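You operate a simulated robot arm through the tools that you are given. There is no shell and no other tool. Be economical: measure what you need, move in short steps, check, and stop when the job is done.

You run a simulated robot arm. Do the job below in one go: nothing can be reset, and whatever is moved stays where it is left.

Task
Glue the blue felt square on the cart's beige square block and press it down.
Fine: yellow brush over the block's top, back in its tin; square in the middle; leave the others. Set down upright: yellow brush. A coat counts when it lies all over at full strength: go over it till it gets no stronger.

The check looks at the end state, three seconds after you hand in, the way a careful person would. Anything else that was tipped, shoved, dropped, spilled or broken makes it a failure.

Robot
A 6-joint arm with a two-finger parallel gripper, fixed in place. Base frame: the origin is at the foot of the arm, x ahead of it, y to its left, z up. Units: mm, degrees, N and s.
With the tool pointing down near the work surface it reaches from about 140 to 300 mm from the base axis. Its first joint turns from -66.0 to 66.0 degrees. Payload 2.45 kg.
The TCP is the grasp point between the finger pads, 24 mm short of the fingertips. In the tool frame z runs along the fingers and y along their closing line. Largest opening 68 mm; finger width 17, thickness 10; the body of the gripper, 40 by 70 mm, starts 41 mm behind the TCP.
Orientation is that of the tool frame in the base frame, as a unit quaternion [w, x, y, z]. With the fingers straight down and closing along the base's y, the tool's x points along the base's -x, its y along +y and its z along -z.

Tools
- The arm moves only by the tool step_arm. Its argument "plan" is one flat list of numbers, 6 for each row, row after row: the shift along the tool's x, y, z in mm, then the turn, a rotation vector about the tool's x, y, z in degrees. In form: [dx, dy, dz, wx, wy, wz, dx, dy, dz, wx, wy, wz, ...]. A call has 1 to 10 rows; each row is the pose to reach, as a shift and turn from the pose commanded when the call began, along the tool's axes at that moment. "grip" is the gripper command, from -1 (fully open) to 1 (shut), values between in proportion, set as the call begins (left out, the last holds). A row lasts 0.2 s, in which the tool goes at most 50 mm and 8.6 degrees; a call with a longer step from one row to the next is refused whole, and so is a gripper value outside its range. A pose out of reach is approached as far as the arm can. The call stops where the force on the tool passes 50 N (or 10 N more than at its start, if that is more) or the arm is blocked; 0.2 s more then pass. The fingers move at their own pace (about 108 mm/s each) and stop on an object; they squeeze with about 39 N. The grip force told is the motor's: it shows also when the fingers shut on nothing. Time passes only in rows, and 0.2 s behind the last, so rows that repeat a pose let the fingers close. It gives the time, the measured TCP pose, the force on the tool (base axes), the opening and the grip force at its end, in the units of the frame above (readings bear some noise), with the torque about the TCP (base axes, N m) and any sound that the robot's microphone picked up, and new pictures: "show" is both (left out), scene, wrist or none.
- Cameras (640 x 400 px; columns grow to the right, rows downward): "scene" is fixed at [162, 417.7, 1450.1]; the picture's right is [-0.77, -0.64, 0.00], its down [-0.44, 0.54, -0.72] and it looks along [0.46, -0.55, -0.70] (base axes); focal length 334 px, centre (320, 200). "wrist" rides on the gripper at [84, 11, -75] in the tool frame; the picture's right is [-0.13, 0.99, 0.00], its down [-0.60, -0.08, -0.79] and it looks along [-0.79, -0.10, 0.61] (tool axes); focal length 251 px, centre (320, 200). There is no depth. A picture from a camera that has moved, and an enlarged one, comes with that camera's place and axes in the base frame and with its lens.
- zoom(camera, box): a new picture of the part [left, top, right, bottom] of that camera's present view, enlarged. It takes no simulated time.
- hand_in(): hands the job in; it is judged then, once.

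Work in short steps. Places have to be worked out from the pictures, the camera data and where the tool is seen: move nearer, look again, correct. Check each grasp and each placing, and mend what went wrong. You have 120 turns and 200 pictures in all, those below and enlarged ones among them. Open the gripper and draw the arm clear of the work before you hand the job in, unless the task says otherwise; then end with one line.

The tools are called after "Call:" as name(argument=value, ...) on one line, values as JSON. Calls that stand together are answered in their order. step_arm: Moves the arm, as the interface text tells. Its arguments: {"type":"object","properties":{"plan":{"type":"array","items":{"type":"number"}},"grip":{"type":"number"},"show":{"type":"string","enum":["both","scene","wrist","none"]}},"required":["plan"]} The other tools are called the same way: zoom (camera, box) takes an enlarged picture of a part of a camera's view; hand_in () hands the job in.

At the start:

```text
clock: 0.0
eef_pos: [431.4, 67.0, 952.3]
tool_rot: [0.0, -0.001, 1.0, 0.001]
force: [-1.3, 0.1, -0.3]
torque: [0.01, -0.02, -0.01]
width: 68.0
finger_force: 0.1
```

scene: 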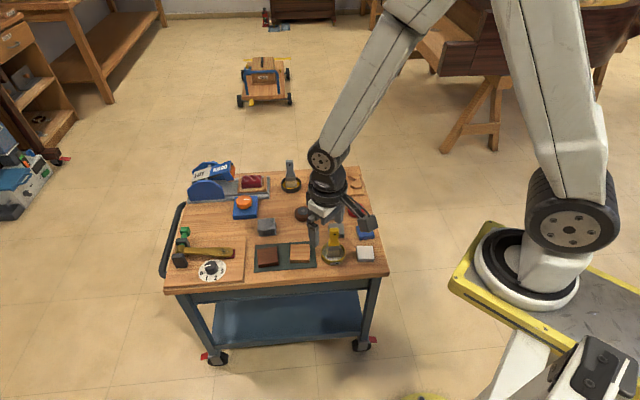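
wrist: 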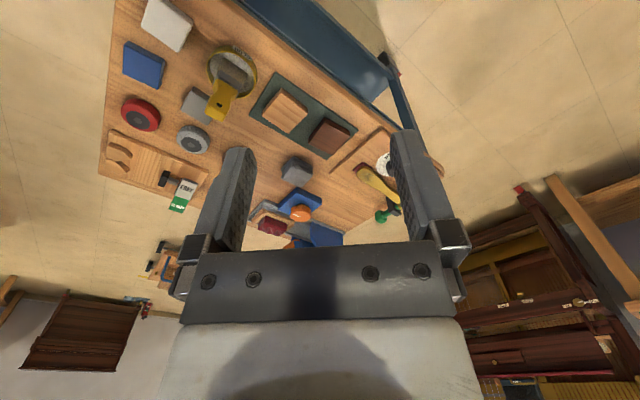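

I start by looking closely at the cart in both views.

Call:
zoom(camera="scene", box=[150, 150, 400, 306])

Call:
zoom(camera="wrist", box=[90, 0, 450, 225])

```text
2.56 times, centred on (275, 228) of scene
camera zoom: at [162.0, 417.7, 1450.1], right [-0.77, -0.64, 0.0], down [-0.44, 0.54, -0.72], along [0.46, -0.55, -0.7], focal length 855 px, centre (435, 128)
```

zoom: 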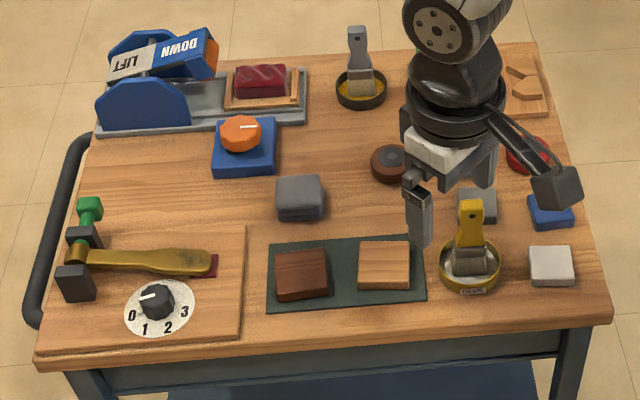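

```text
1.78 times, centred on (270, 112) of wrist
camera zoom: at [347.9, 77.8, 1026.5], right [0.13, 0.99, 0.0], down [0.6, -0.08, 0.79], along [0.79, -0.1, -0.61], focal length 447 px, centre (409, 356)
```

zoom: 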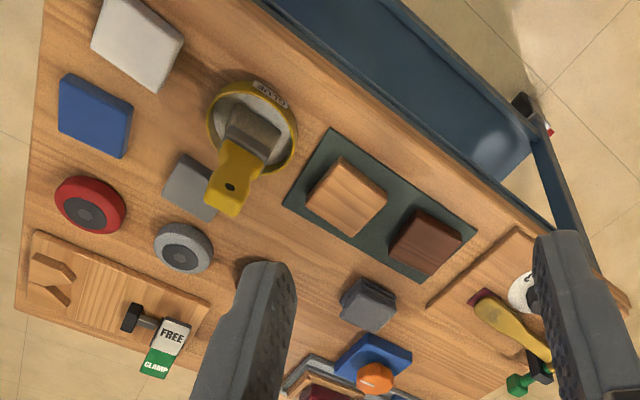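

The beige block, yellow tin and blue square look to be around x≈600, table z≈600, by a rough triangulation. I come down a bit for a nearer look.

Call:
step_arm(plan=[0, -15, 35, 0, 0, 0, 0, -30, 70, 0, 0, 0, 0, -50, 110, 0, 0, 0, 0, -70, 150, 0, 0, 0, 0, -70, 150, 0, 0, 0])

```text
clock: 1.2
eef_pos: [430.2, -0.4, 800.3]
tool_rot: [0.001, 0.0, 1.0, 0.001]
force: [-0.1, 0.7, -0.1]
torque: [0.03, -0.03, -0.03]
width: 68.2
finger_force: 0.1
camera wrist: at [347.8, 9.6, 874.6], right [0.13, 0.99, 0.0], down [0.6, -0.08, 0.79], along [0.79, -0.1, -0.61], focal length 251 px, centre (320, 200)
```

scene: 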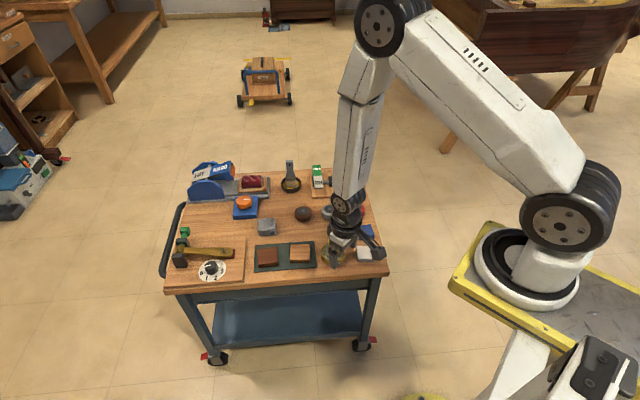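
wrist: 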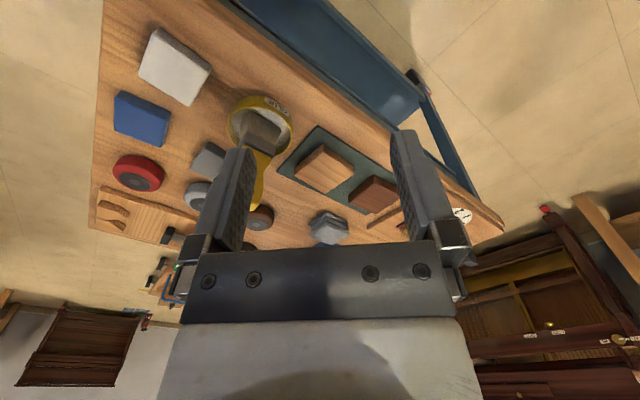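

Block top about (581,-13,643), tin about (508,-78). I zoom on the tin and brush and the felts.

Call:
zoom(camera="wrist", box=[90, 10, 410, 210])

Call:
step_arm(plan=[40, -20, 0, 0, 0, 0, 70, -50, 10, 0, 0, 0, 90, -78, 20, 0, 0, 0, 90, -78, 20, 0, 0, 0])

```text
2.00 times, centred on (250, 110) of wrist
camera zoom: at [347.8, 9.6, 874.6], right [0.13, 0.99, 0.0], down [0.6, -0.08, 0.79], along [0.79, -0.1, -0.61], focal length 503 px, centre (460, 380)
```

zoom: 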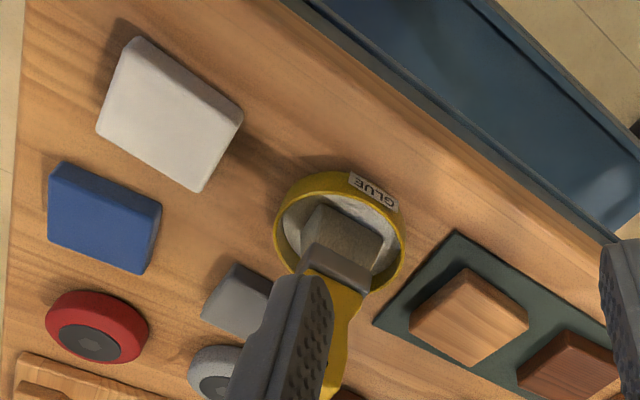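

```text
clock: 2.2
eef_pos: [340.2, -82.0, 780.9]
tool_rot: [0.0, 0.0, 1.0, 0.001]
force: [0.2, 0.5, -0.1]
torque: [-0.01, -0.02, -0.01]
width: 68.1
finger_force: 0.1
camera wrist: at [257.8, -70.9, 856.2], right [0.13, 0.99, 0.0], down [0.6, -0.08, 0.79], along [0.79, -0.1, -0.61], focal length 251 px, centre (320, 200)
```

scene: 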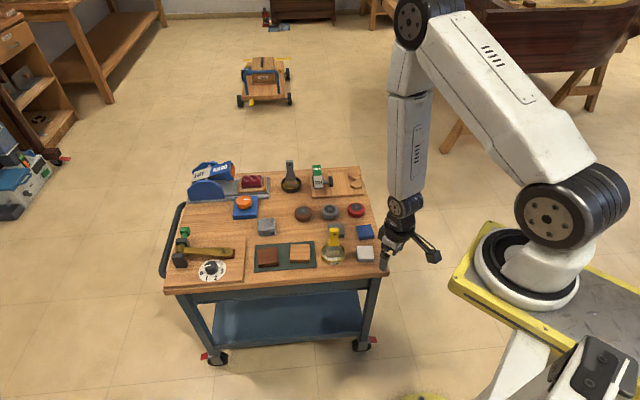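
wrist: 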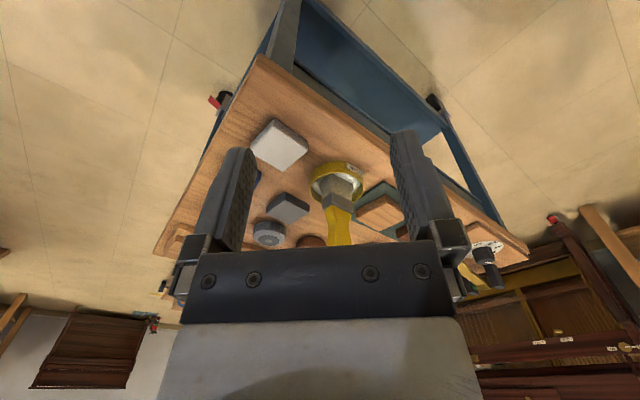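

Call:
zoom(camera="wrist", box=[220, 90, 460, 240])

Call:
zoom(camera="scene", box=[240, 200, 400, 300])

```text
2.67 times, centred on (340, 165) of wrist
camera zoom: at [257.8, -70.9, 856.2], right [0.13, 0.99, 0.0], down [0.6, -0.08, 0.79], along [0.79, -0.1, -0.61], focal length 670 px, centre (267, 293)
```

zoom: 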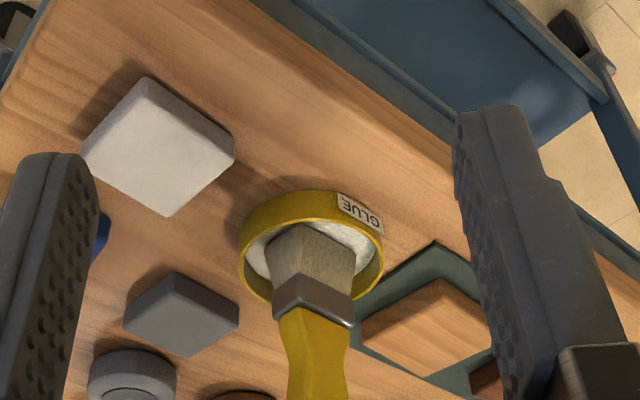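

```text
4.00 times, centred on (320, 250) of scene
camera zoom: at [162.0, 417.7, 1450.1], right [-0.77, -0.63, 0.0], down [-0.44, 0.54, -0.72], along [0.46, -0.55, -0.7], focal length 1337 px, centre (320, 0)
```

zoom: 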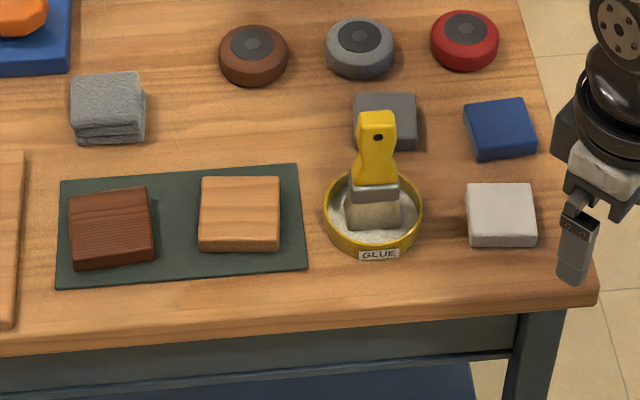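

The brush stands upright with its axis at about (521,-81), top z≈741, its wide face turned about 39.5°. I go above it with the tool turned to match and check alignment.

Call:
step_arm(plan=[-30, 0, -20, 0, 0, -8, -70, 0, -30, 0, 0, -16, -110, 0, -30, 0, 0, -24, -150, 0, -30, 0, 0, -32, -181, 1, -30, 0, 0, -39.5, -181, 1, -30, 0, 0, -39.5])

```text
clock: 3.6
eef_pos: [521.5, -80.5, 811.6]
tool_rot: [0.0, -0.338, 0.941, 0.0]
force: [0.1, 0.1, 0.2]
torque: [-0.02, -0.02, 0.02]
width: 68.2
finger_force: 0.2
camera wrist: at [450.8, -125.3, 886.0], right [-0.53, 0.85, 0.0], down [0.51, 0.32, 0.79], along [0.67, 0.42, -0.61], focal length 251 px, centre (320, 200)
```

scene: 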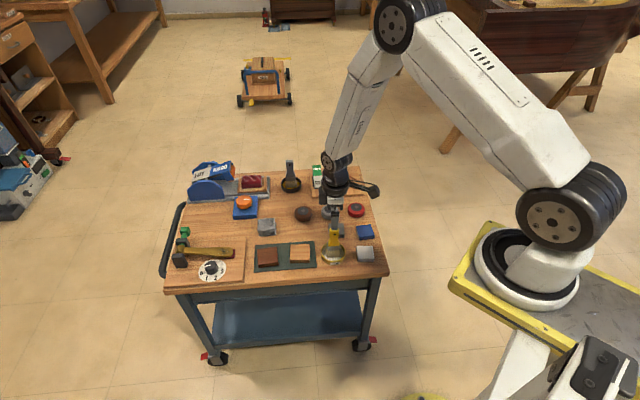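
wrist: 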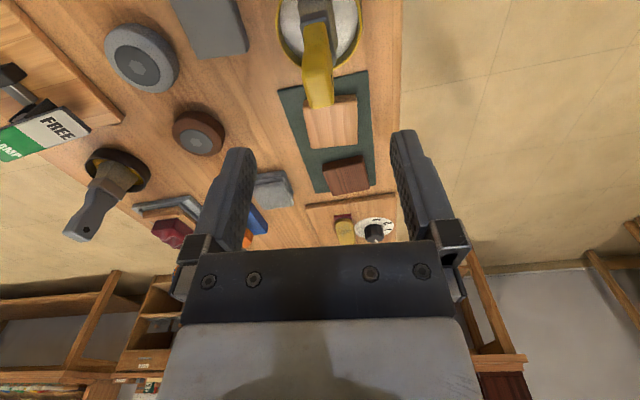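

Call:
zoom(camera="wrist", box=[240, 0, 400, 100])

Call:
zoom(camera="wrist", box=[240, 60, 400, 160])

```text
4.00 times, centred on (320, 50) of wrist
camera zoom: at [450.8, -125.3, 886.0], right [-0.53, 0.85, 0.0], down [0.51, 0.32, 0.79], along [0.67, 0.42, -0.61], focal length 1006 px, centre (320, 800)
```

zoom: 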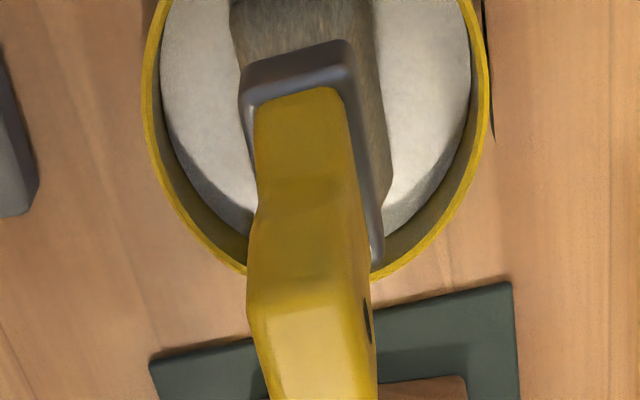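

```text
4.00 times, centred on (320, 110) of wrist
camera zoom: at [450.8, -125.3, 886.0], right [-0.53, 0.85, 0.0], down [0.51, 0.32, 0.79], along [0.67, 0.42, -0.61], focal length 1006 px, centre (320, 560)
```

zoom: 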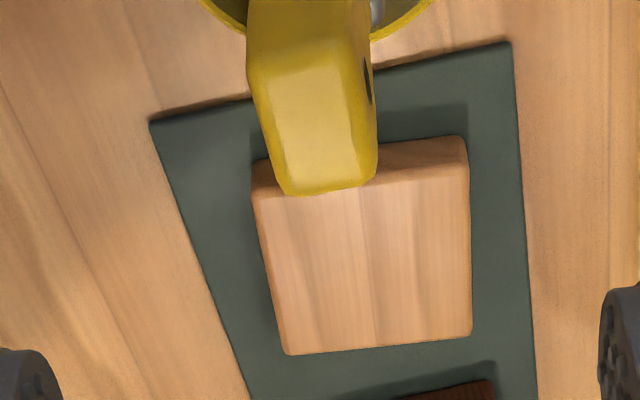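

Handle is centred between the fingers within about 2 mm (15 mm thick). I descend to z≈706, nudging +1.5 in tool y.

Call:
step_arm(plan=[0, 1.5, 30, 0, 0, 0, 0, 1.5, 60, 0, 0, 0, 0, 1.5, 85, 0, 0, 0, 0, 1.5, 105, 0, 0, 0, 0, 1.5, 105, 0, 0, 0])

```text
clock: 4.8
eef_pos: [523.0, -78.6, 704.1]
tool_rot: [0.001, -0.338, 0.941, 0.0]
force: [0.4, 0.1, 0.3]
torque: [0.01, 0.02, 0.02]
width: 68.2
finger_force: 0.0
camera wrist: at [451.6, -124.2, 778.3], right [-0.53, 0.85, 0.0], down [0.51, 0.32, 0.79], along [0.67, 0.42, -0.61], focal length 251 px, centre (320, 200)
```

scene: 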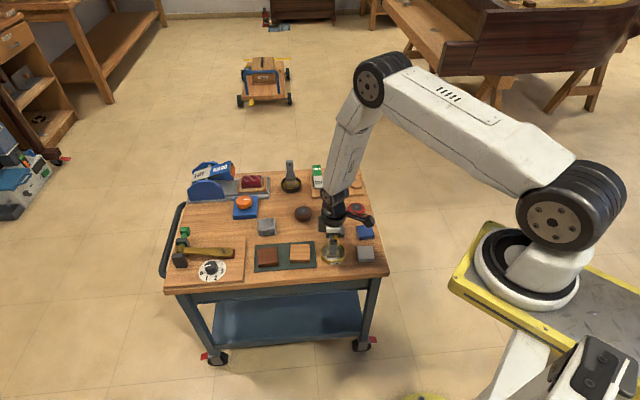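
wrist: 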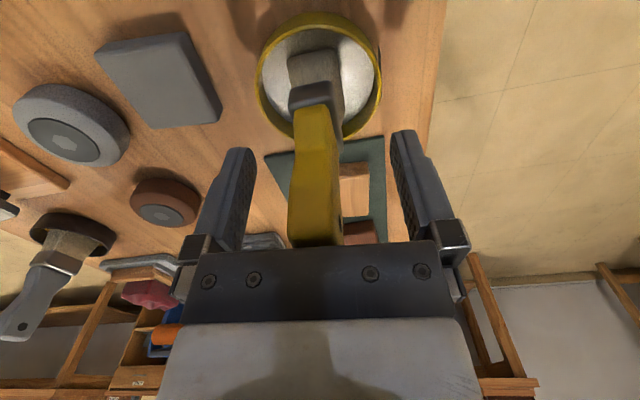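

The handle is between the fingers with its top about 31 mm above the TCP. I close.

Call:
step_arm(plan=[0, 1.5, 0, 0, 0, 0, 0, 1.5, 0, 0, 0, 0, 0, 1.5, 0, 0, 0, 0], grip=1, show="wrist")

```text
clock: 5.6
eef_pos: [522.5, -76.1, 705.2]
tool_rot: [0.001, -0.338, 0.941, 0.0]
force: [-0.1, 0.1, 0.5]
torque: [-0.03, -0.03, 0.03]
width: 16.9
finger_force: 35.5
camera wrist: at [450.7, -122.8, 779.3], right [-0.53, 0.85, 0.0], down [0.51, 0.32, 0.79], along [0.67, 0.42, -0.61], focal length 251 px, centre (320, 200)
```

wrist: 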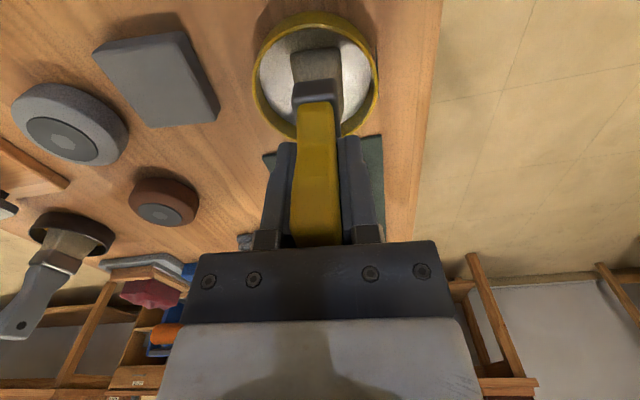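

Gripped at 16.9 mm. I zoom in to measure the bristle tip relative to the tool and check the tin, before lifting.

Call:
zoom(camera="wrist", box=[240, 0, 400, 100])

Call:
step_arm(plan=[0, 0, -20, 0, 0, 0, 0, 0, -45, 0, 0, 0, 0, 0, -70, 0, 0, 0, 0, 0, -70, 0, 0, 0])

```text
4.00 times, centred on (320, 50) of wrist
camera zoom: at [450.7, -122.8, 779.3], right [-0.53, 0.85, 0.0], down [0.51, 0.32, 0.79], along [0.67, 0.42, -0.61], focal length 1006 px, centre (320, 800)
```

zoom: 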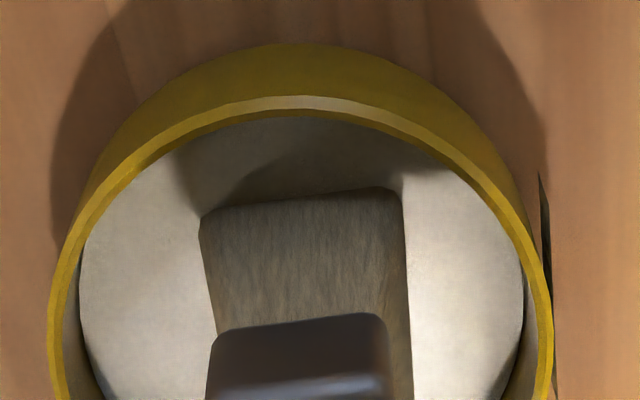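

```text
clock: 6.6
eef_pos: [520.2, -78.9, 778.3]
tool_rot: [0.001, -0.339, 0.941, 0.001]
force: [-0.3, 0.3, -1.2]
torque: [-0.03, 0.02, 0.02]
width: 16.8
finger_force: 35.1
camera wrist: at [450.3, -124.6, 852.1], right [-0.53, 0.85, 0.0], down [0.51, 0.32, 0.79], along [0.67, 0.42, -0.61], focal length 251 px, centre (320, 200)
```

scene: 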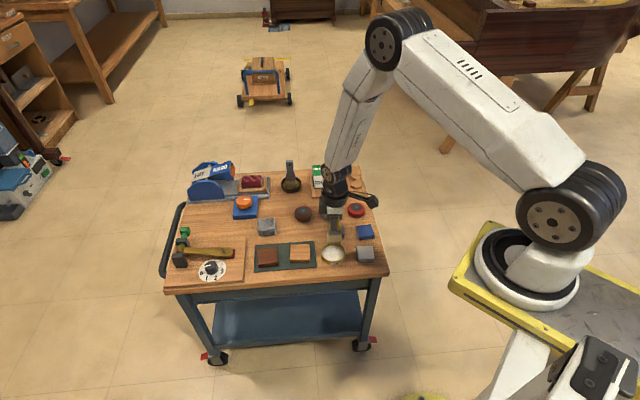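
wrist: 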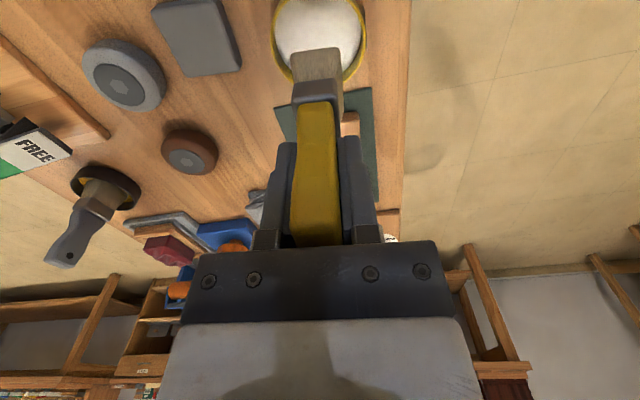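

Brush is out of the tin, tips ≈94 mm below the TCP. The block top works out as a 58 mm square centred near (597.5,-15.6,638), turned 39.6°, so 100 mm along tool −x from here. I travel over it.

Call:
step_arm(plan=[-35, -0.3, 0, 0, 0, 0, -70, -0.6, 0, 0, 0, 0, -100, -1, 0, 0, 0, 0, -100, -1, 25, 0, 0, 0, -100, -1, 25, 0, 0, 0])

Call:
zoom(camera="scene", box=[240, 190, 400, 290])

```text
clock: 7.8
eef_pos: [597.7, -14.5, 752.7]
tool_rot: [0.001, -0.338, 0.941, 0.001]
force: [-0.3, 0.6, -0.9]
torque: [0.04, 0.01, 0.03]
width: 16.8
finger_force: 35.7
camera wrist: at [526.9, -60.4, 826.9], right [-0.53, 0.85, 0.0], down [0.51, 0.32, 0.79], along [0.67, 0.42, -0.61], focal length 251 px, centre (320, 200)
```

scene: 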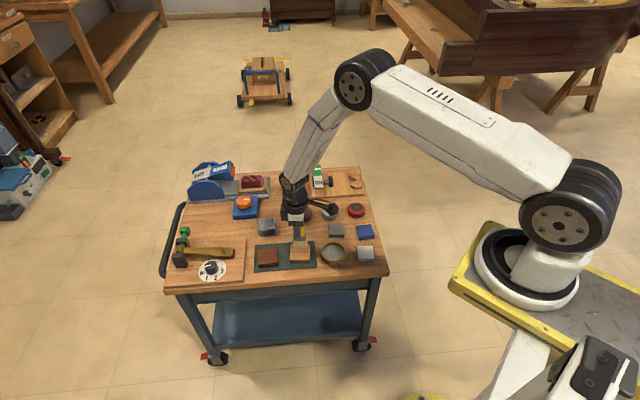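
wrist: 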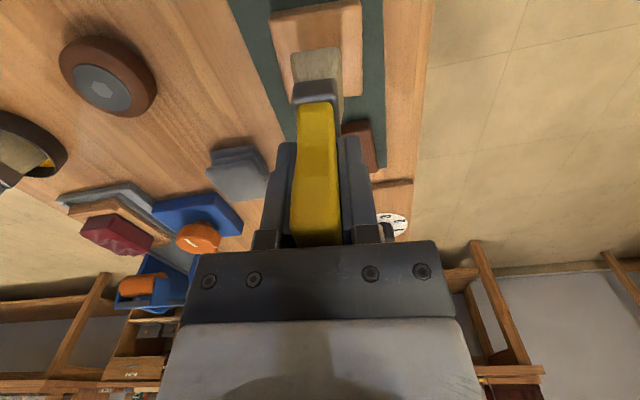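

```text
4.00 times, centred on (320, 240) of scene
camera zoom: at [162.0, 417.7, 1450.1], right [-0.77, -0.64, 0.0], down [-0.44, 0.54, -0.72], along [0.46, -0.55, -0.7], focal length 1337 px, centre (320, 40)
```

zoom: 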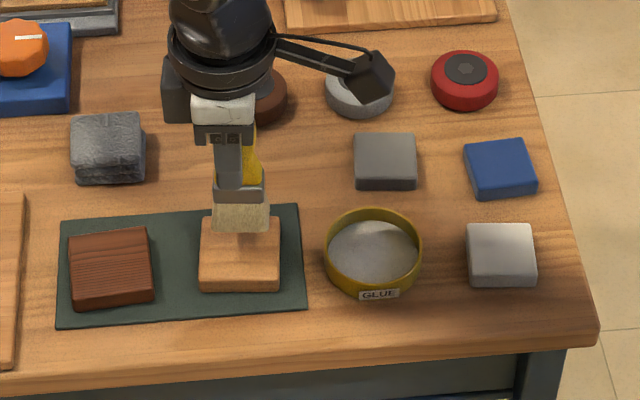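

Aligned, tips roughly 20 mm above the block. I lower slowly and watch the force.

Call:
step_arm(plan=[0, 0, 6, 0, 0, 0, 0, 0, 12, 0, 0, 0, 0, 0, 14, 0, 0, 0], show="none")

Call:
zoom(camera="wrist", box=[240, 0, 400, 100])

```text
clock: 8.6
eef_pos: [598.1, -14.9, 737.3]
tool_rot: [0.001, -0.338, 0.941, 0.0]
force: [-1.7, 0.1, -0.7]
torque: [-0.03, -0.01, 0.02]
width: 16.7
finger_force: 35.9
```

```text
4.00 times, centred on (320, 50) of wrist
camera zoom: at [526.9, -60.2, 812.1], right [-0.53, 0.85, 0.0], down [0.51, 0.32, 0.79], along [0.67, 0.42, -0.61], focal length 1006 px, centre (320, 800)
```

zoom: 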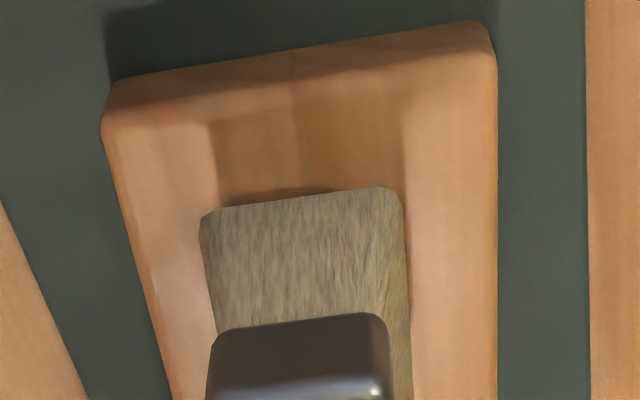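

Brush is near the centre (about 2.5 mm to −y, and near-side gap ~14 mm). No contact yet; lowering further.

Call:
step_arm(plan=[0, 2, 2, 0, 0, 0, 0, 2, 4, 0, 0, 0, 0, 2, 4, 0, 0, 0], show="none")

Call:
zoom(camera="wrist", box=[240, 0, 400, 100])

```text
clock: 9.4
eef_pos: [596.6, -12.3, 734.2]
tool_rot: [0.001, -0.338, 0.941, 0.0]
force: [0.1, -0.3, -1.1]
torque: [0.02, 0.01, -0.03]
width: 16.6
finger_force: 35.4
```

```text
4.00 times, centred on (320, 50) of wrist
camera zoom: at [525.9, -57.4, 808.6], right [-0.53, 0.85, 0.0], down [0.51, 0.32, 0.79], along [0.67, 0.42, -0.61], focal length 1006 px, centre (320, 800)
```

zoom: 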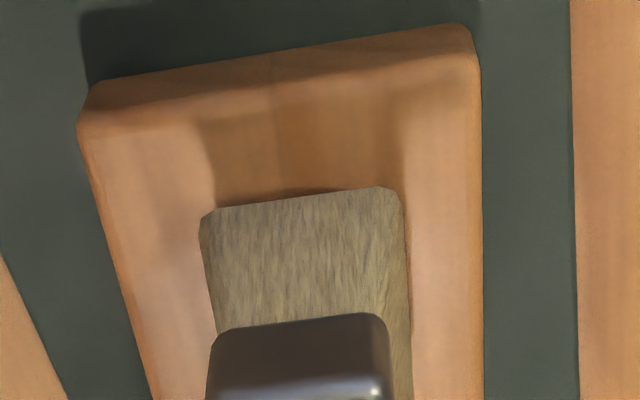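

Call:
step_arm(plan=[0, 0, 1.5, 0, 0, 0, 0, 0, 3, 0, 0, 0, 0, 0, 3, 0, 0, 0], show="none")

Call:
zoom(camera="wrist", box=[240, 0, 400, 100])

```text
clock: 10.2
eef_pos: [597.7, -11.0, 730.6]
tool_rot: [0.001, -0.338, 0.941, 0.0]
force: [-0.5, -0.2, -1.0]
torque: [0.01, 0.02, 0.0]
width: 16.8
finger_force: 35.1
```

```text
4.00 times, centred on (320, 50) of wrist
camera zoom: at [526.0, -57.2, 805.5], right [-0.53, 0.85, 0.0], down [0.51, 0.32, 0.79], along [0.67, 0.42, -0.61], focal length 1006 px, centre (320, 800)
```

zoom: 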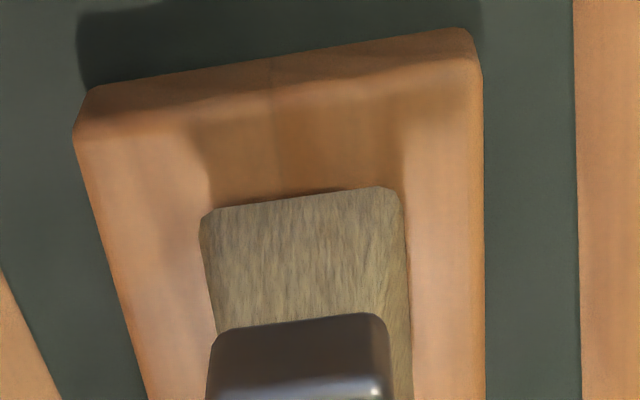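

Still no contact; continue down in small steps.

Call:
step_arm(plan=[0, 0, 1.5, 0, 0, 0, 0, 0, 3, 0, 0, 0, 0, 0, 4, 0, 0, 0, 0, 0, 4, 0, 0, 0], show="none")

Call:
zoom(camera="wrist", box=[240, 0, 400, 100])

```text
clock: 11.2
eef_pos: [597.2, -12.4, 727.6]
tool_rot: [0.001, -0.338, 0.941, 0.0]
force: [-0.3, 0.2, -0.6]
torque: [0.01, 0.01, 0.03]
width: 16.6
finger_force: 35.5
```

```text
4.00 times, centred on (320, 50) of wrist
camera zoom: at [526.2, -57.5, 802.1], right [-0.53, 0.85, 0.0], down [0.51, 0.32, 0.79], along [0.67, 0.42, -0.61], focal length 1006 px, centre (320, 800)
```

zoom: 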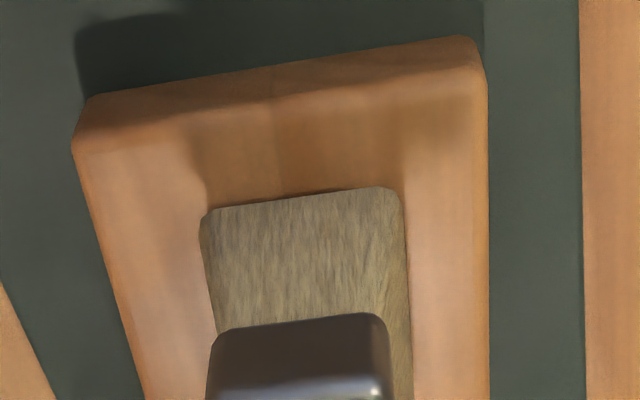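

Call:
step_arm(plan=[0, 0, 1.5, 0, 0, 0, 0, 0, 3, 0, 0, 0, 0, 0, 4, 0, 0, 0, 0, 0, 4, 0, 0, 0], show="none")

Call:
zoom(camera="wrist", box=[240, 0, 400, 100])

```text
clock: 12.2
eef_pos: [597.3, -12.8, 723.6]
tool_rot: [0.001, -0.338, 0.941, 0.001]
force: [-0.3, -0.3, -1.6]
torque: [0.01, 0.04, -0.02]
width: 16.4
finger_force: 35.5
```

```text
4.00 times, centred on (320, 50) of wrist
camera zoom: at [526.7, -59.0, 798.1], right [-0.53, 0.85, 0.0], down [0.51, 0.32, 0.79], along [0.67, 0.42, -0.61], focal length 1006 px, centre (320, 800)
```

zoom: 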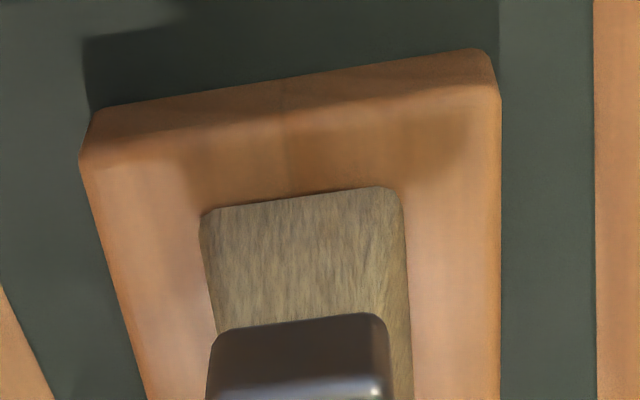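

Nearly touching and well centred. Two more mm.

Call:
step_arm(plan=[0, 0, 1, 0, 0, 0, 0, 0, 2, 0, 0, 0, 0, 0, 2, 0, 0, 0], show="none")

Call:
zoom(camera="wrist", box=[240, 0, 400, 100])

```text
clock: 13.0
eef_pos: [597.1, -13.7, 721.6]
tool_rot: [0.001, -0.338, 0.941, 0.001]
force: [-0.9, 0.9, -1.2]
torque: [0.01, 0.01, 0.02]
width: 16.4
finger_force: 35.4
```

```text
4.00 times, centred on (320, 50) of wrist
camera zoom: at [526.4, -58.9, 795.8], right [-0.53, 0.85, 0.0], down [0.51, 0.32, 0.79], along [0.67, 0.42, -0.61], focal length 1006 px, centre (320, 800)
```

zoom: 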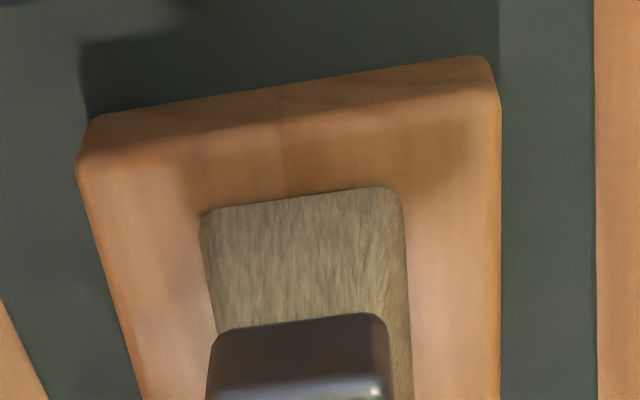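

Call:
step_arm(plan=[0, 0, 1, 0, 0, 0, 0, 0, 2, 0, 0, 0, 0, 0, 2, 0, 0, 0], show="none")

Call:
zoom(camera="wrist", box=[240, 0, 400, 100])

Call:
zoom(camera="scene", box=[260, 210, 340, 260])

```text
clock: 13.8
eef_pos: [597.4, -14.1, 721.1]
tool_rot: [0.002, -0.338, 0.941, 0.0]
force: [-5.3, 1.8, 20.8]
torque: [-0.09, 0.67, 0.01]
width: 16.9
finger_force: 34.9
```

```text
4.00 times, centred on (320, 50) of wrist
camera zoom: at [526.7, -59.1, 795.0], right [-0.53, 0.85, 0.0], down [0.51, 0.32, 0.8], along [0.67, 0.42, -0.61], focal length 1006 px, centre (320, 800)
```

zoom: 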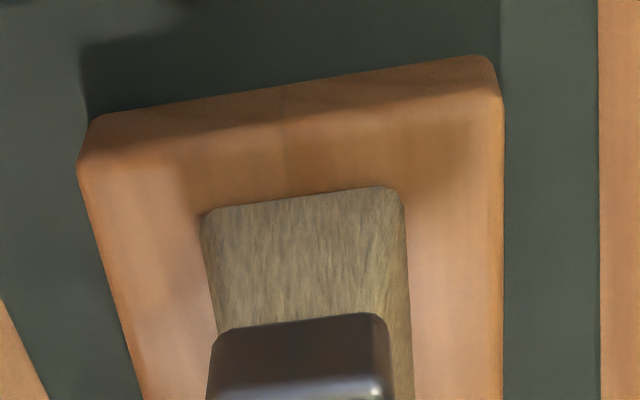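

```text
8.00 times, centred on (300, 235) of scene
camera zoom: at [161.5, 417.7, 1450.1], right [-0.77, -0.64, 0.0], down [-0.44, 0.54, -0.72], along [0.46, -0.55, -0.7], focal length 2673 px, centre (480, -80)
```

zoom: 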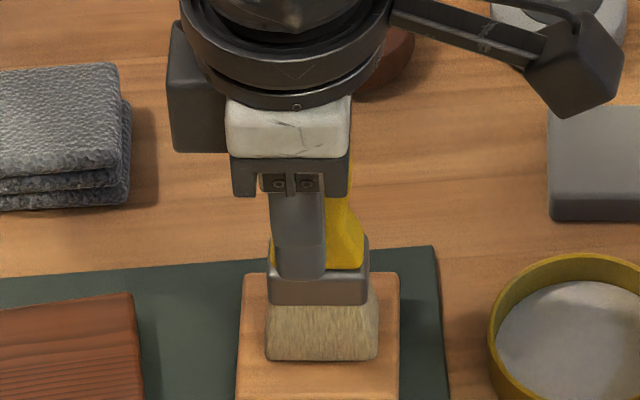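

Contact at TCP z≈721 (21 N at 1 mm over-travel). I ease off 1.2 mm and try a first light stroke in tool y, then look whether the block stays and glue is laid.

Call:
step_arm(plan=[0, 0, -1.2, 0, 0, 0, 0, -5, -1.2, 0, 0, 0, 0, -10, -1.2, 0, 0, 0, 0, -15, -1.2, 0, 0, 0, 0, -15, -1.2, 0, 0, 0], show="wrist")

Call:
zoom(camera="wrist", box=[240, 0, 400, 100])

```text
clock: 15.0
eef_pos: [606.8, -23.7, 721.0]
tool_rot: [0.002, -0.338, 0.941, 0.001]
force: [-5.6, 6.4, 21.3]
torque: [0.26, 0.64, -0.16]
width: 16.5
finger_force: 35.4
camera wrist: at [535.8, -68.8, 794.9], right [-0.53, 0.85, 0.0], down [0.51, 0.32, 0.79], along [0.67, 0.42, -0.61], focal length 251 px, centre (320, 200)
```

wrist: 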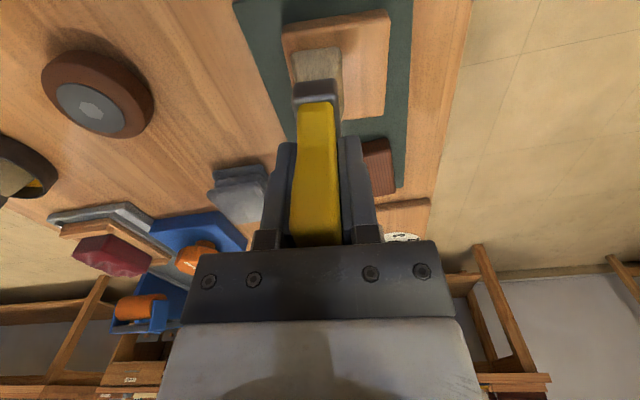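

```text
4.00 times, centred on (320, 50) of wrist
camera zoom: at [535.8, -68.8, 794.9], right [-0.53, 0.85, 0.0], down [0.51, 0.32, 0.79], along [0.67, 0.42, -0.61], focal length 1006 px, centre (320, 800)
```

zoom: 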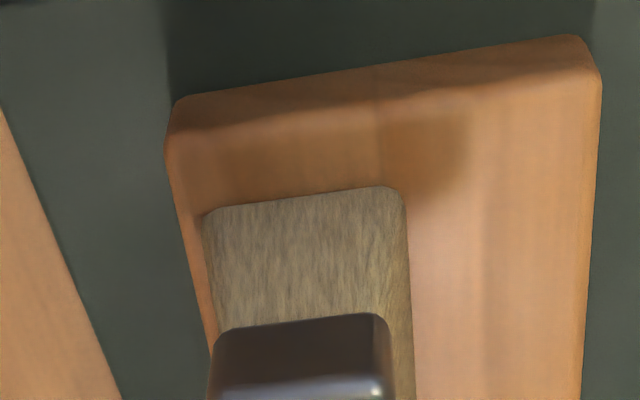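

Block has held. I ease off slightly more and sweep across to the other side.

Call:
step_arm(plan=[0, -2, -0.6, 0, 0, 0, 0, 4, -0.6, 0, 0, 0, 0, 10, -0.6, 0, 0, 0, 0, 16, -0.6, 0, 0, 0, 0, 22, -0.6, 0, 0, 0, 0, 27, -0.6, 0, 0, 0, 0, 31, -0.6, 0, 0, 0, 0, 31, -0.6, 0, 0, 0], show="wrist")

Call:
zoom(camera="wrist", box=[240, 0, 400, 100])

Call:
zoom(camera="scene", box=[260, 215, 340, 265])

```text
clock: 16.8
eef_pos: [585.7, 0.7, 720.5]
tool_rot: [0.002, -0.337, 0.941, 0.0]
force: [0.3, -1.6, 3.2]
torque: [-0.22, 0.01, 0.03]
width: 16.7
finger_force: 35.8
camera wrist: at [516.2, -45.4, 795.1], right [-0.53, 0.85, 0.0], down [0.51, 0.32, 0.79], along [0.67, 0.42, -0.61], focal length 251 px, centre (320, 200)
```

wrist: 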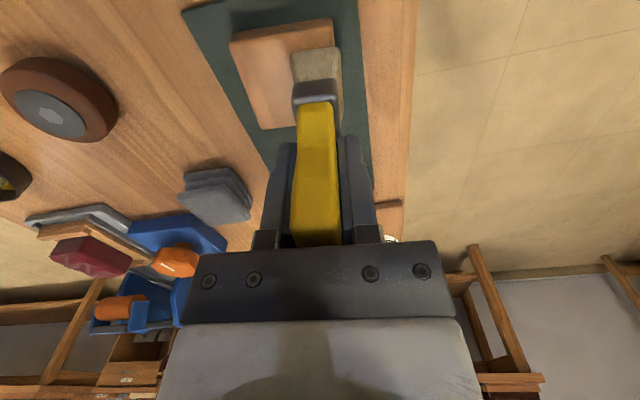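

```text
4.00 times, centred on (320, 50) of wrist
camera zoom: at [516.2, -45.4, 795.1], right [-0.53, 0.85, 0.0], down [0.51, 0.32, 0.79], along [0.67, 0.42, -0.61], focal length 1006 px, centre (320, 800)
```

zoom: 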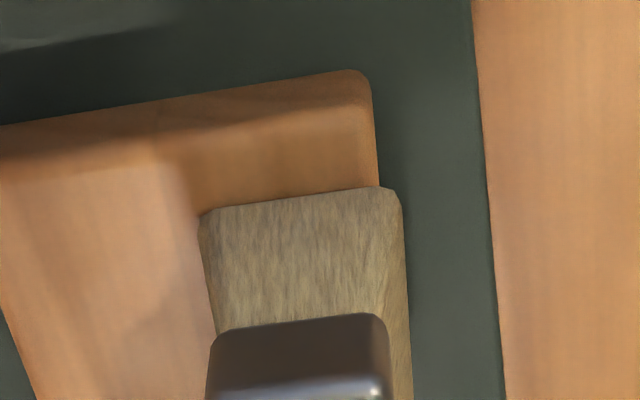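

```text
8.00 times, centred on (300, 240) of scene
camera zoom: at [162.0, 417.7, 1450.1], right [-0.77, -0.64, 0.0], down [-0.44, 0.54, -0.72], along [0.46, -0.55, -0.7], focal length 2673 px, centre (480, -120)
```

zoom: 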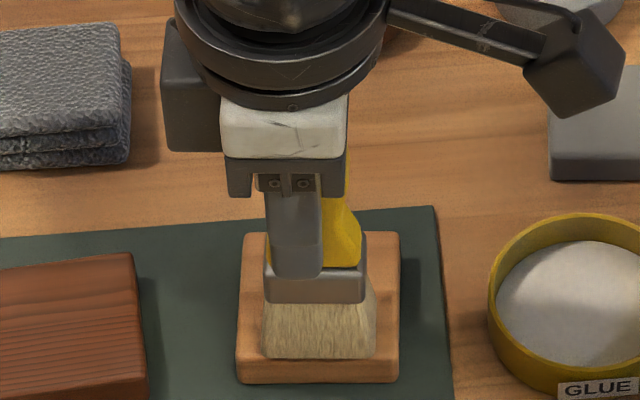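

Force is now light (3 N). I sweep the near strip (tool +x 11) across, then the far strip back, then lift to inspect.

Call:
step_arm(plan=[5, 0, 0, 0, 0, 0, 11, 0, 0, 0, 0, 0, 11, -6, 0, 0, 0, 0, 11, -12, 0, 0, 0, 0, 11, -18, 0, 0, 0, 0, 11, -24, 0, 0, 0, 0, 11, -30, 0, 0, 0, 0, 5, -30, 0, 0, 0, 0, -2, -30, 0, 0, 0, 0, -11, -30, 0, 0, 0, 0], show="wrist")

Call:
step_arm(plan=[0, 6, 0, 0, 0, 0, 0, 12, 0, 0, 0, 0, 0, 18, 0, 0, 0, 0, 0, 24, 0, 0, 0, 0, 0, 31, 0, 0, 0, 0, 0, 31, -15, 0, 0, 0, 0, 31, -45, 0, 0, 0, 0, 60, -60, 0, 0, 0, 40, 60, -60, 0, 0, 0, 40, 60, -60, 0, 0, 0])

Call:
zoom(camera="scene", box=[260, 215, 340, 265])

```text
clock: 19.0
eef_pos: [613.3, -14.7, 721.5]
tool_rot: [0.001, -0.338, 0.941, 0.001]
force: [-0.1, -0.4, -0.4]
torque: [-0.04, 0.02, 0.04]
width: 16.8
finger_force: 35.1
camera wrist: at [543.1, -61.3, 795.2], right [-0.53, 0.85, 0.0], down [0.51, 0.32, 0.79], along [0.67, 0.42, -0.61], focal length 251 px, centre (320, 200)
```

wrist: 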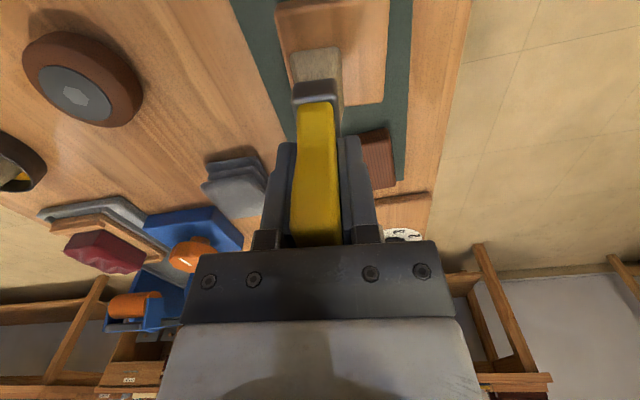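

```text
clock: 21.2
eef_pos: [544.2, 5.5, 778.6]
tool_rot: [0.001, -0.338, 0.941, 0.001]
force: [0.9, -0.1, -0.3]
torque: [0.01, -0.01, 0.05]
width: 16.6
finger_force: 35.8
camera wrist: at [473.6, -40.6, 853.5], right [-0.53, 0.85, 0.0], down [0.51, 0.32, 0.79], along [0.67, 0.42, -0.61], focal length 251 px, centre (320, 200)
```

scene: 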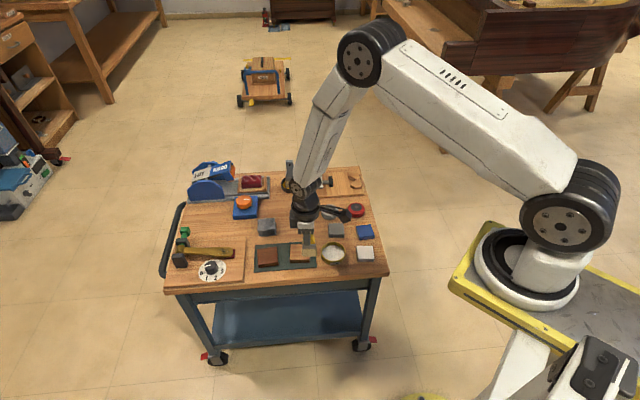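
wrist: 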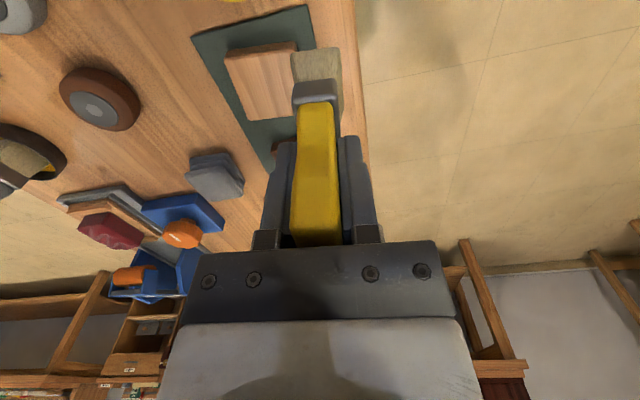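

```text
8.00 times, centred on (300, 240) of scene
camera zoom: at [162.0, 417.7, 1450.1], right [-0.77, -0.64, 0.0], down [-0.44, 0.54, -0.72], along [0.46, -0.55, -0.7], focal length 2673 px, centre (480, -120)
```

zoom: 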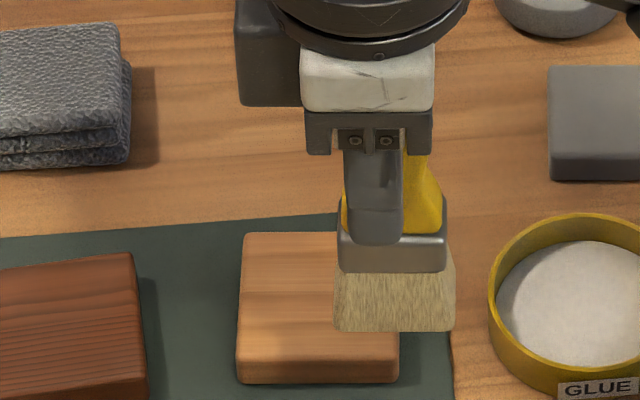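

Call:
zoom(camera="wrist", box=[200, 20, 328, 100])

```text
5.00 times, centred on (264, 60) of wrist
camera zoom: at [473.6, -40.6, 853.5], right [-0.53, 0.85, 0.0], down [0.51, 0.32, 0.79], along [0.67, 0.42, -0.61], focal length 1257 px, centre (600, 900)
```

zoom: 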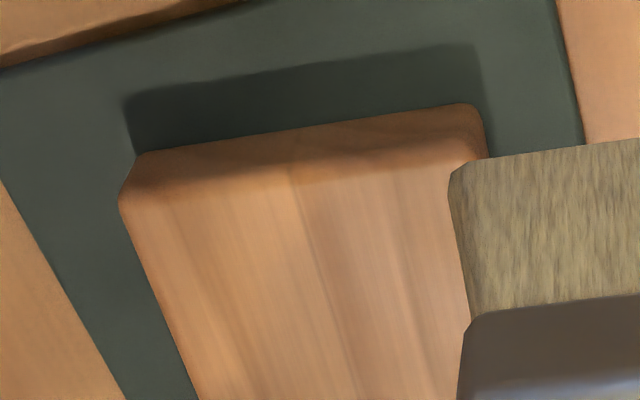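

No obvious coat yet. I move the brush off the block fully for a clear view.

Call:
step_arm(plan=[40, -20, 0, 0, 0, 0, 80, -50, 0, 0, 0, 0, 80, -50, 0, 0, 0, 0], show="wrist")

Call:
zoom(camera="scene", box=[284, 236, 316, 268])

Call:
zoom(camera="scene", box=[260, 210, 356, 270])

```text
clock: 22.0
eef_pos: [514.5, -84.4, 779.1]
tool_rot: [0.001, -0.338, 0.941, 0.001]
force: [0.5, -0.4, -2.2]
torque: [0.06, 0.0, 0.0]
width: 16.6
finger_force: 35.4
camera wrist: at [444.3, -129.0, 854.6], right [-0.53, 0.85, 0.0], down [0.51, 0.32, 0.79], along [0.67, 0.42, -0.61], focal length 251 px, centre (320, 200)
```

wrist: 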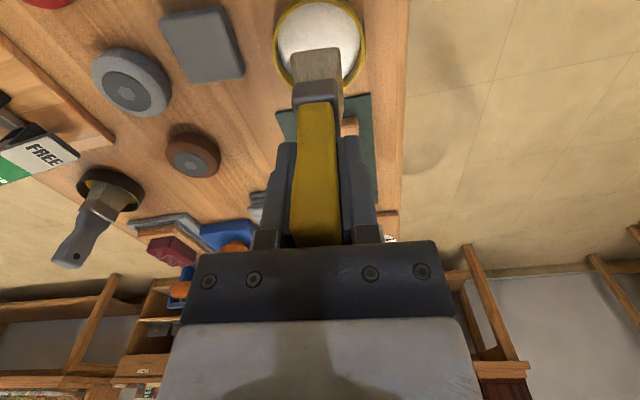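

```text
12.50 times, centred on (300, 252) of scene
camera zoom: at [162.1, 417.7, 1450.1], right [-0.77, -0.63, 0.0], down [-0.44, 0.54, -0.72], along [0.46, -0.55, -0.7], focal length 4177 px, centre (570, -450)
```

zoom: 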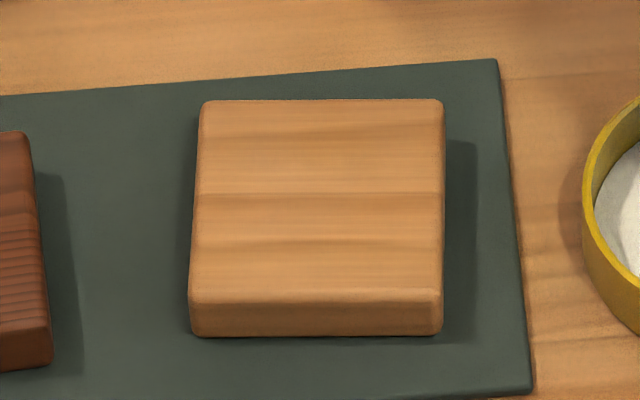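

```text
6.67 times, centred on (308, 240) of scene
camera zoom: at [162.1, 417.7, 1450.1], right [-0.77, -0.63, 0.0], down [-0.44, 0.54, -0.72], along [0.46, -0.55, -0.7], focal length 2228 px, centre (400, -67)
```

zoom: 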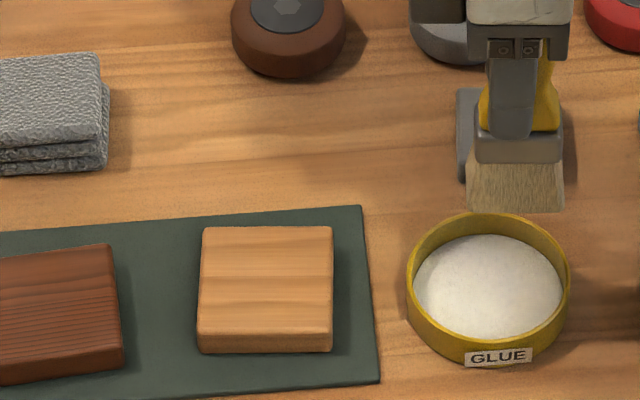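

The wood is still bare, so the brush was not loaded. I return over the tin and dip, to the original depth, watching the force.

Call:
step_arm(plan=[-9, 3, 3.8, 0, 0, 0, -9, 3, 3.8, 0, 0, 0, -9, 3, 30, 0, 0, 0, -9, 3, 55, 0, 0, 0, -9, 3, 65, 0, 0, 0, -9, 3, 70, 0, 0, 0, -9, 3, 73, 0, 0, 0, -9, 3, 73, 0, 0, 0], show="wrist")

Call:
zoom(camera="wrist", box=[240, 0, 400, 100])

```text
clock: 23.8
eef_pos: [520.1, -75.5, 707.3]
tool_rot: [0.001, -0.338, 0.941, 0.0]
force: [0.2, 0.3, -0.4]
torque: [0.02, -0.01, -0.01]
width: 16.9
finger_force: 35.6
camera wrist: at [449.6, -121.9, 781.8], right [-0.53, 0.85, 0.0], down [0.51, 0.32, 0.79], along [0.67, 0.42, -0.61], focal length 251 px, centre (320, 200)
```

wrist: 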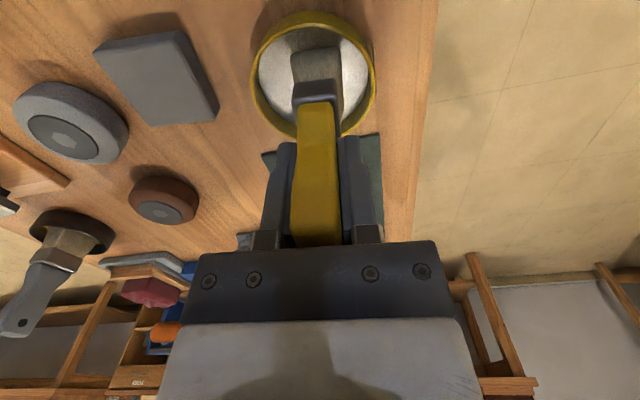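

```text
4.00 times, centred on (320, 50) of wrist
camera zoom: at [449.6, -121.9, 781.8], right [-0.53, 0.85, 0.0], down [0.51, 0.32, 0.79], along [0.67, 0.42, -0.61], focal length 1006 px, centre (320, 800)
```

zoom: 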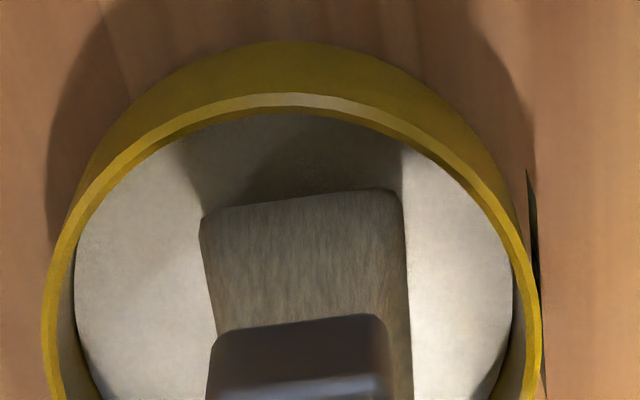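

No contact at z≈707; lower on until a gentle touch.

Call:
step_arm(plan=[0, 0, 1, 0, 0, 0, 0, 0, 2, 0, 0, 0, 0, 0, 3, 0, 0, 0, 0, 0, 3, 0, 0, 0], show="none")

Call:
zoom(camera="wrist", box=[240, 0, 400, 100])

```text
clock: 24.8
eef_pos: [519.8, -76.6, 704.9]
tool_rot: [0.0, -0.338, 0.941, 0.0]
force: [-1.4, 1.9, 5.4]
torque: [0.03, 0.21, -0.05]
width: 16.8
finger_force: 35.8
```

```text
4.00 times, centred on (320, 50) of wrist
camera zoom: at [449.6, -122.4, 779.2], right [-0.53, 0.85, 0.0], down [0.51, 0.32, 0.79], along [0.67, 0.42, -0.61], focal length 1006 px, centre (320, 800)
```

zoom: 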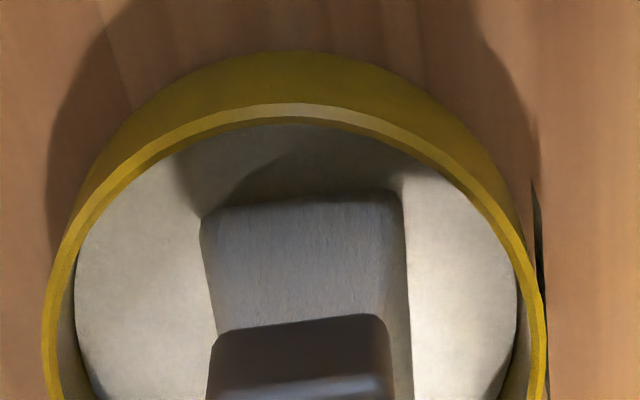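

The bristles changed to a wet grey-white: loaded. I lift and go back to the block centre with light contact.

Call:
step_arm(plan=[0, 0, -25, 0, 0, 0, 0, 0, -58, 0, 0, 0, -35, 0, -62, 0, 0, 0, -70, 0, -62, 0, 0, 0, -100, 1, -60, 0, 0, 0, -100, 1, -35, 0, 0, 0, -100, 1, -20, 0, 0, 0, -100, 1, -16.2, 0, 0, 0, -100, 1, -15.2, 0, 0, 0, -100, 1, -15.2, 0, 0, 0], show="wrist")

Call:
zoom(camera="wrist", box=[240, 0, 400, 100])

```text
clock: 27.0
eef_pos: [598.8, -13.6, 721.6]
tool_rot: [0.003, -0.338, 0.941, 0.0]
force: [-3.7, -1.1, 12.9]
torque: [-0.22, 0.37, -0.03]
width: 16.7
finger_force: 35.8
camera wrist: at [527.5, -59.5, 795.0], right [-0.53, 0.85, 0.0], down [0.51, 0.32, 0.8], along [0.67, 0.42, -0.61], focal length 251 px, centre (320, 200)
```

wrist: 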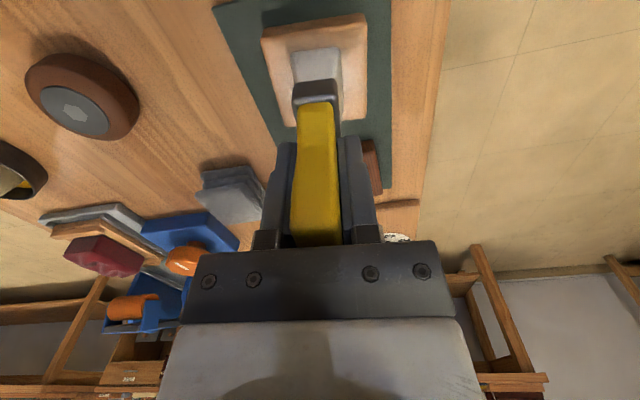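

```text
4.00 times, centred on (320, 50) of wrist
camera zoom: at [527.5, -59.5, 795.0], right [-0.53, 0.85, 0.0], down [0.51, 0.32, 0.8], along [0.67, 0.42, -0.61], focal length 1006 px, centre (320, 800)
```

zoom: 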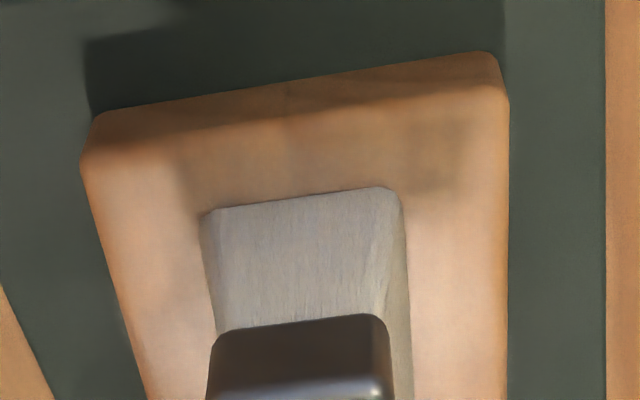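

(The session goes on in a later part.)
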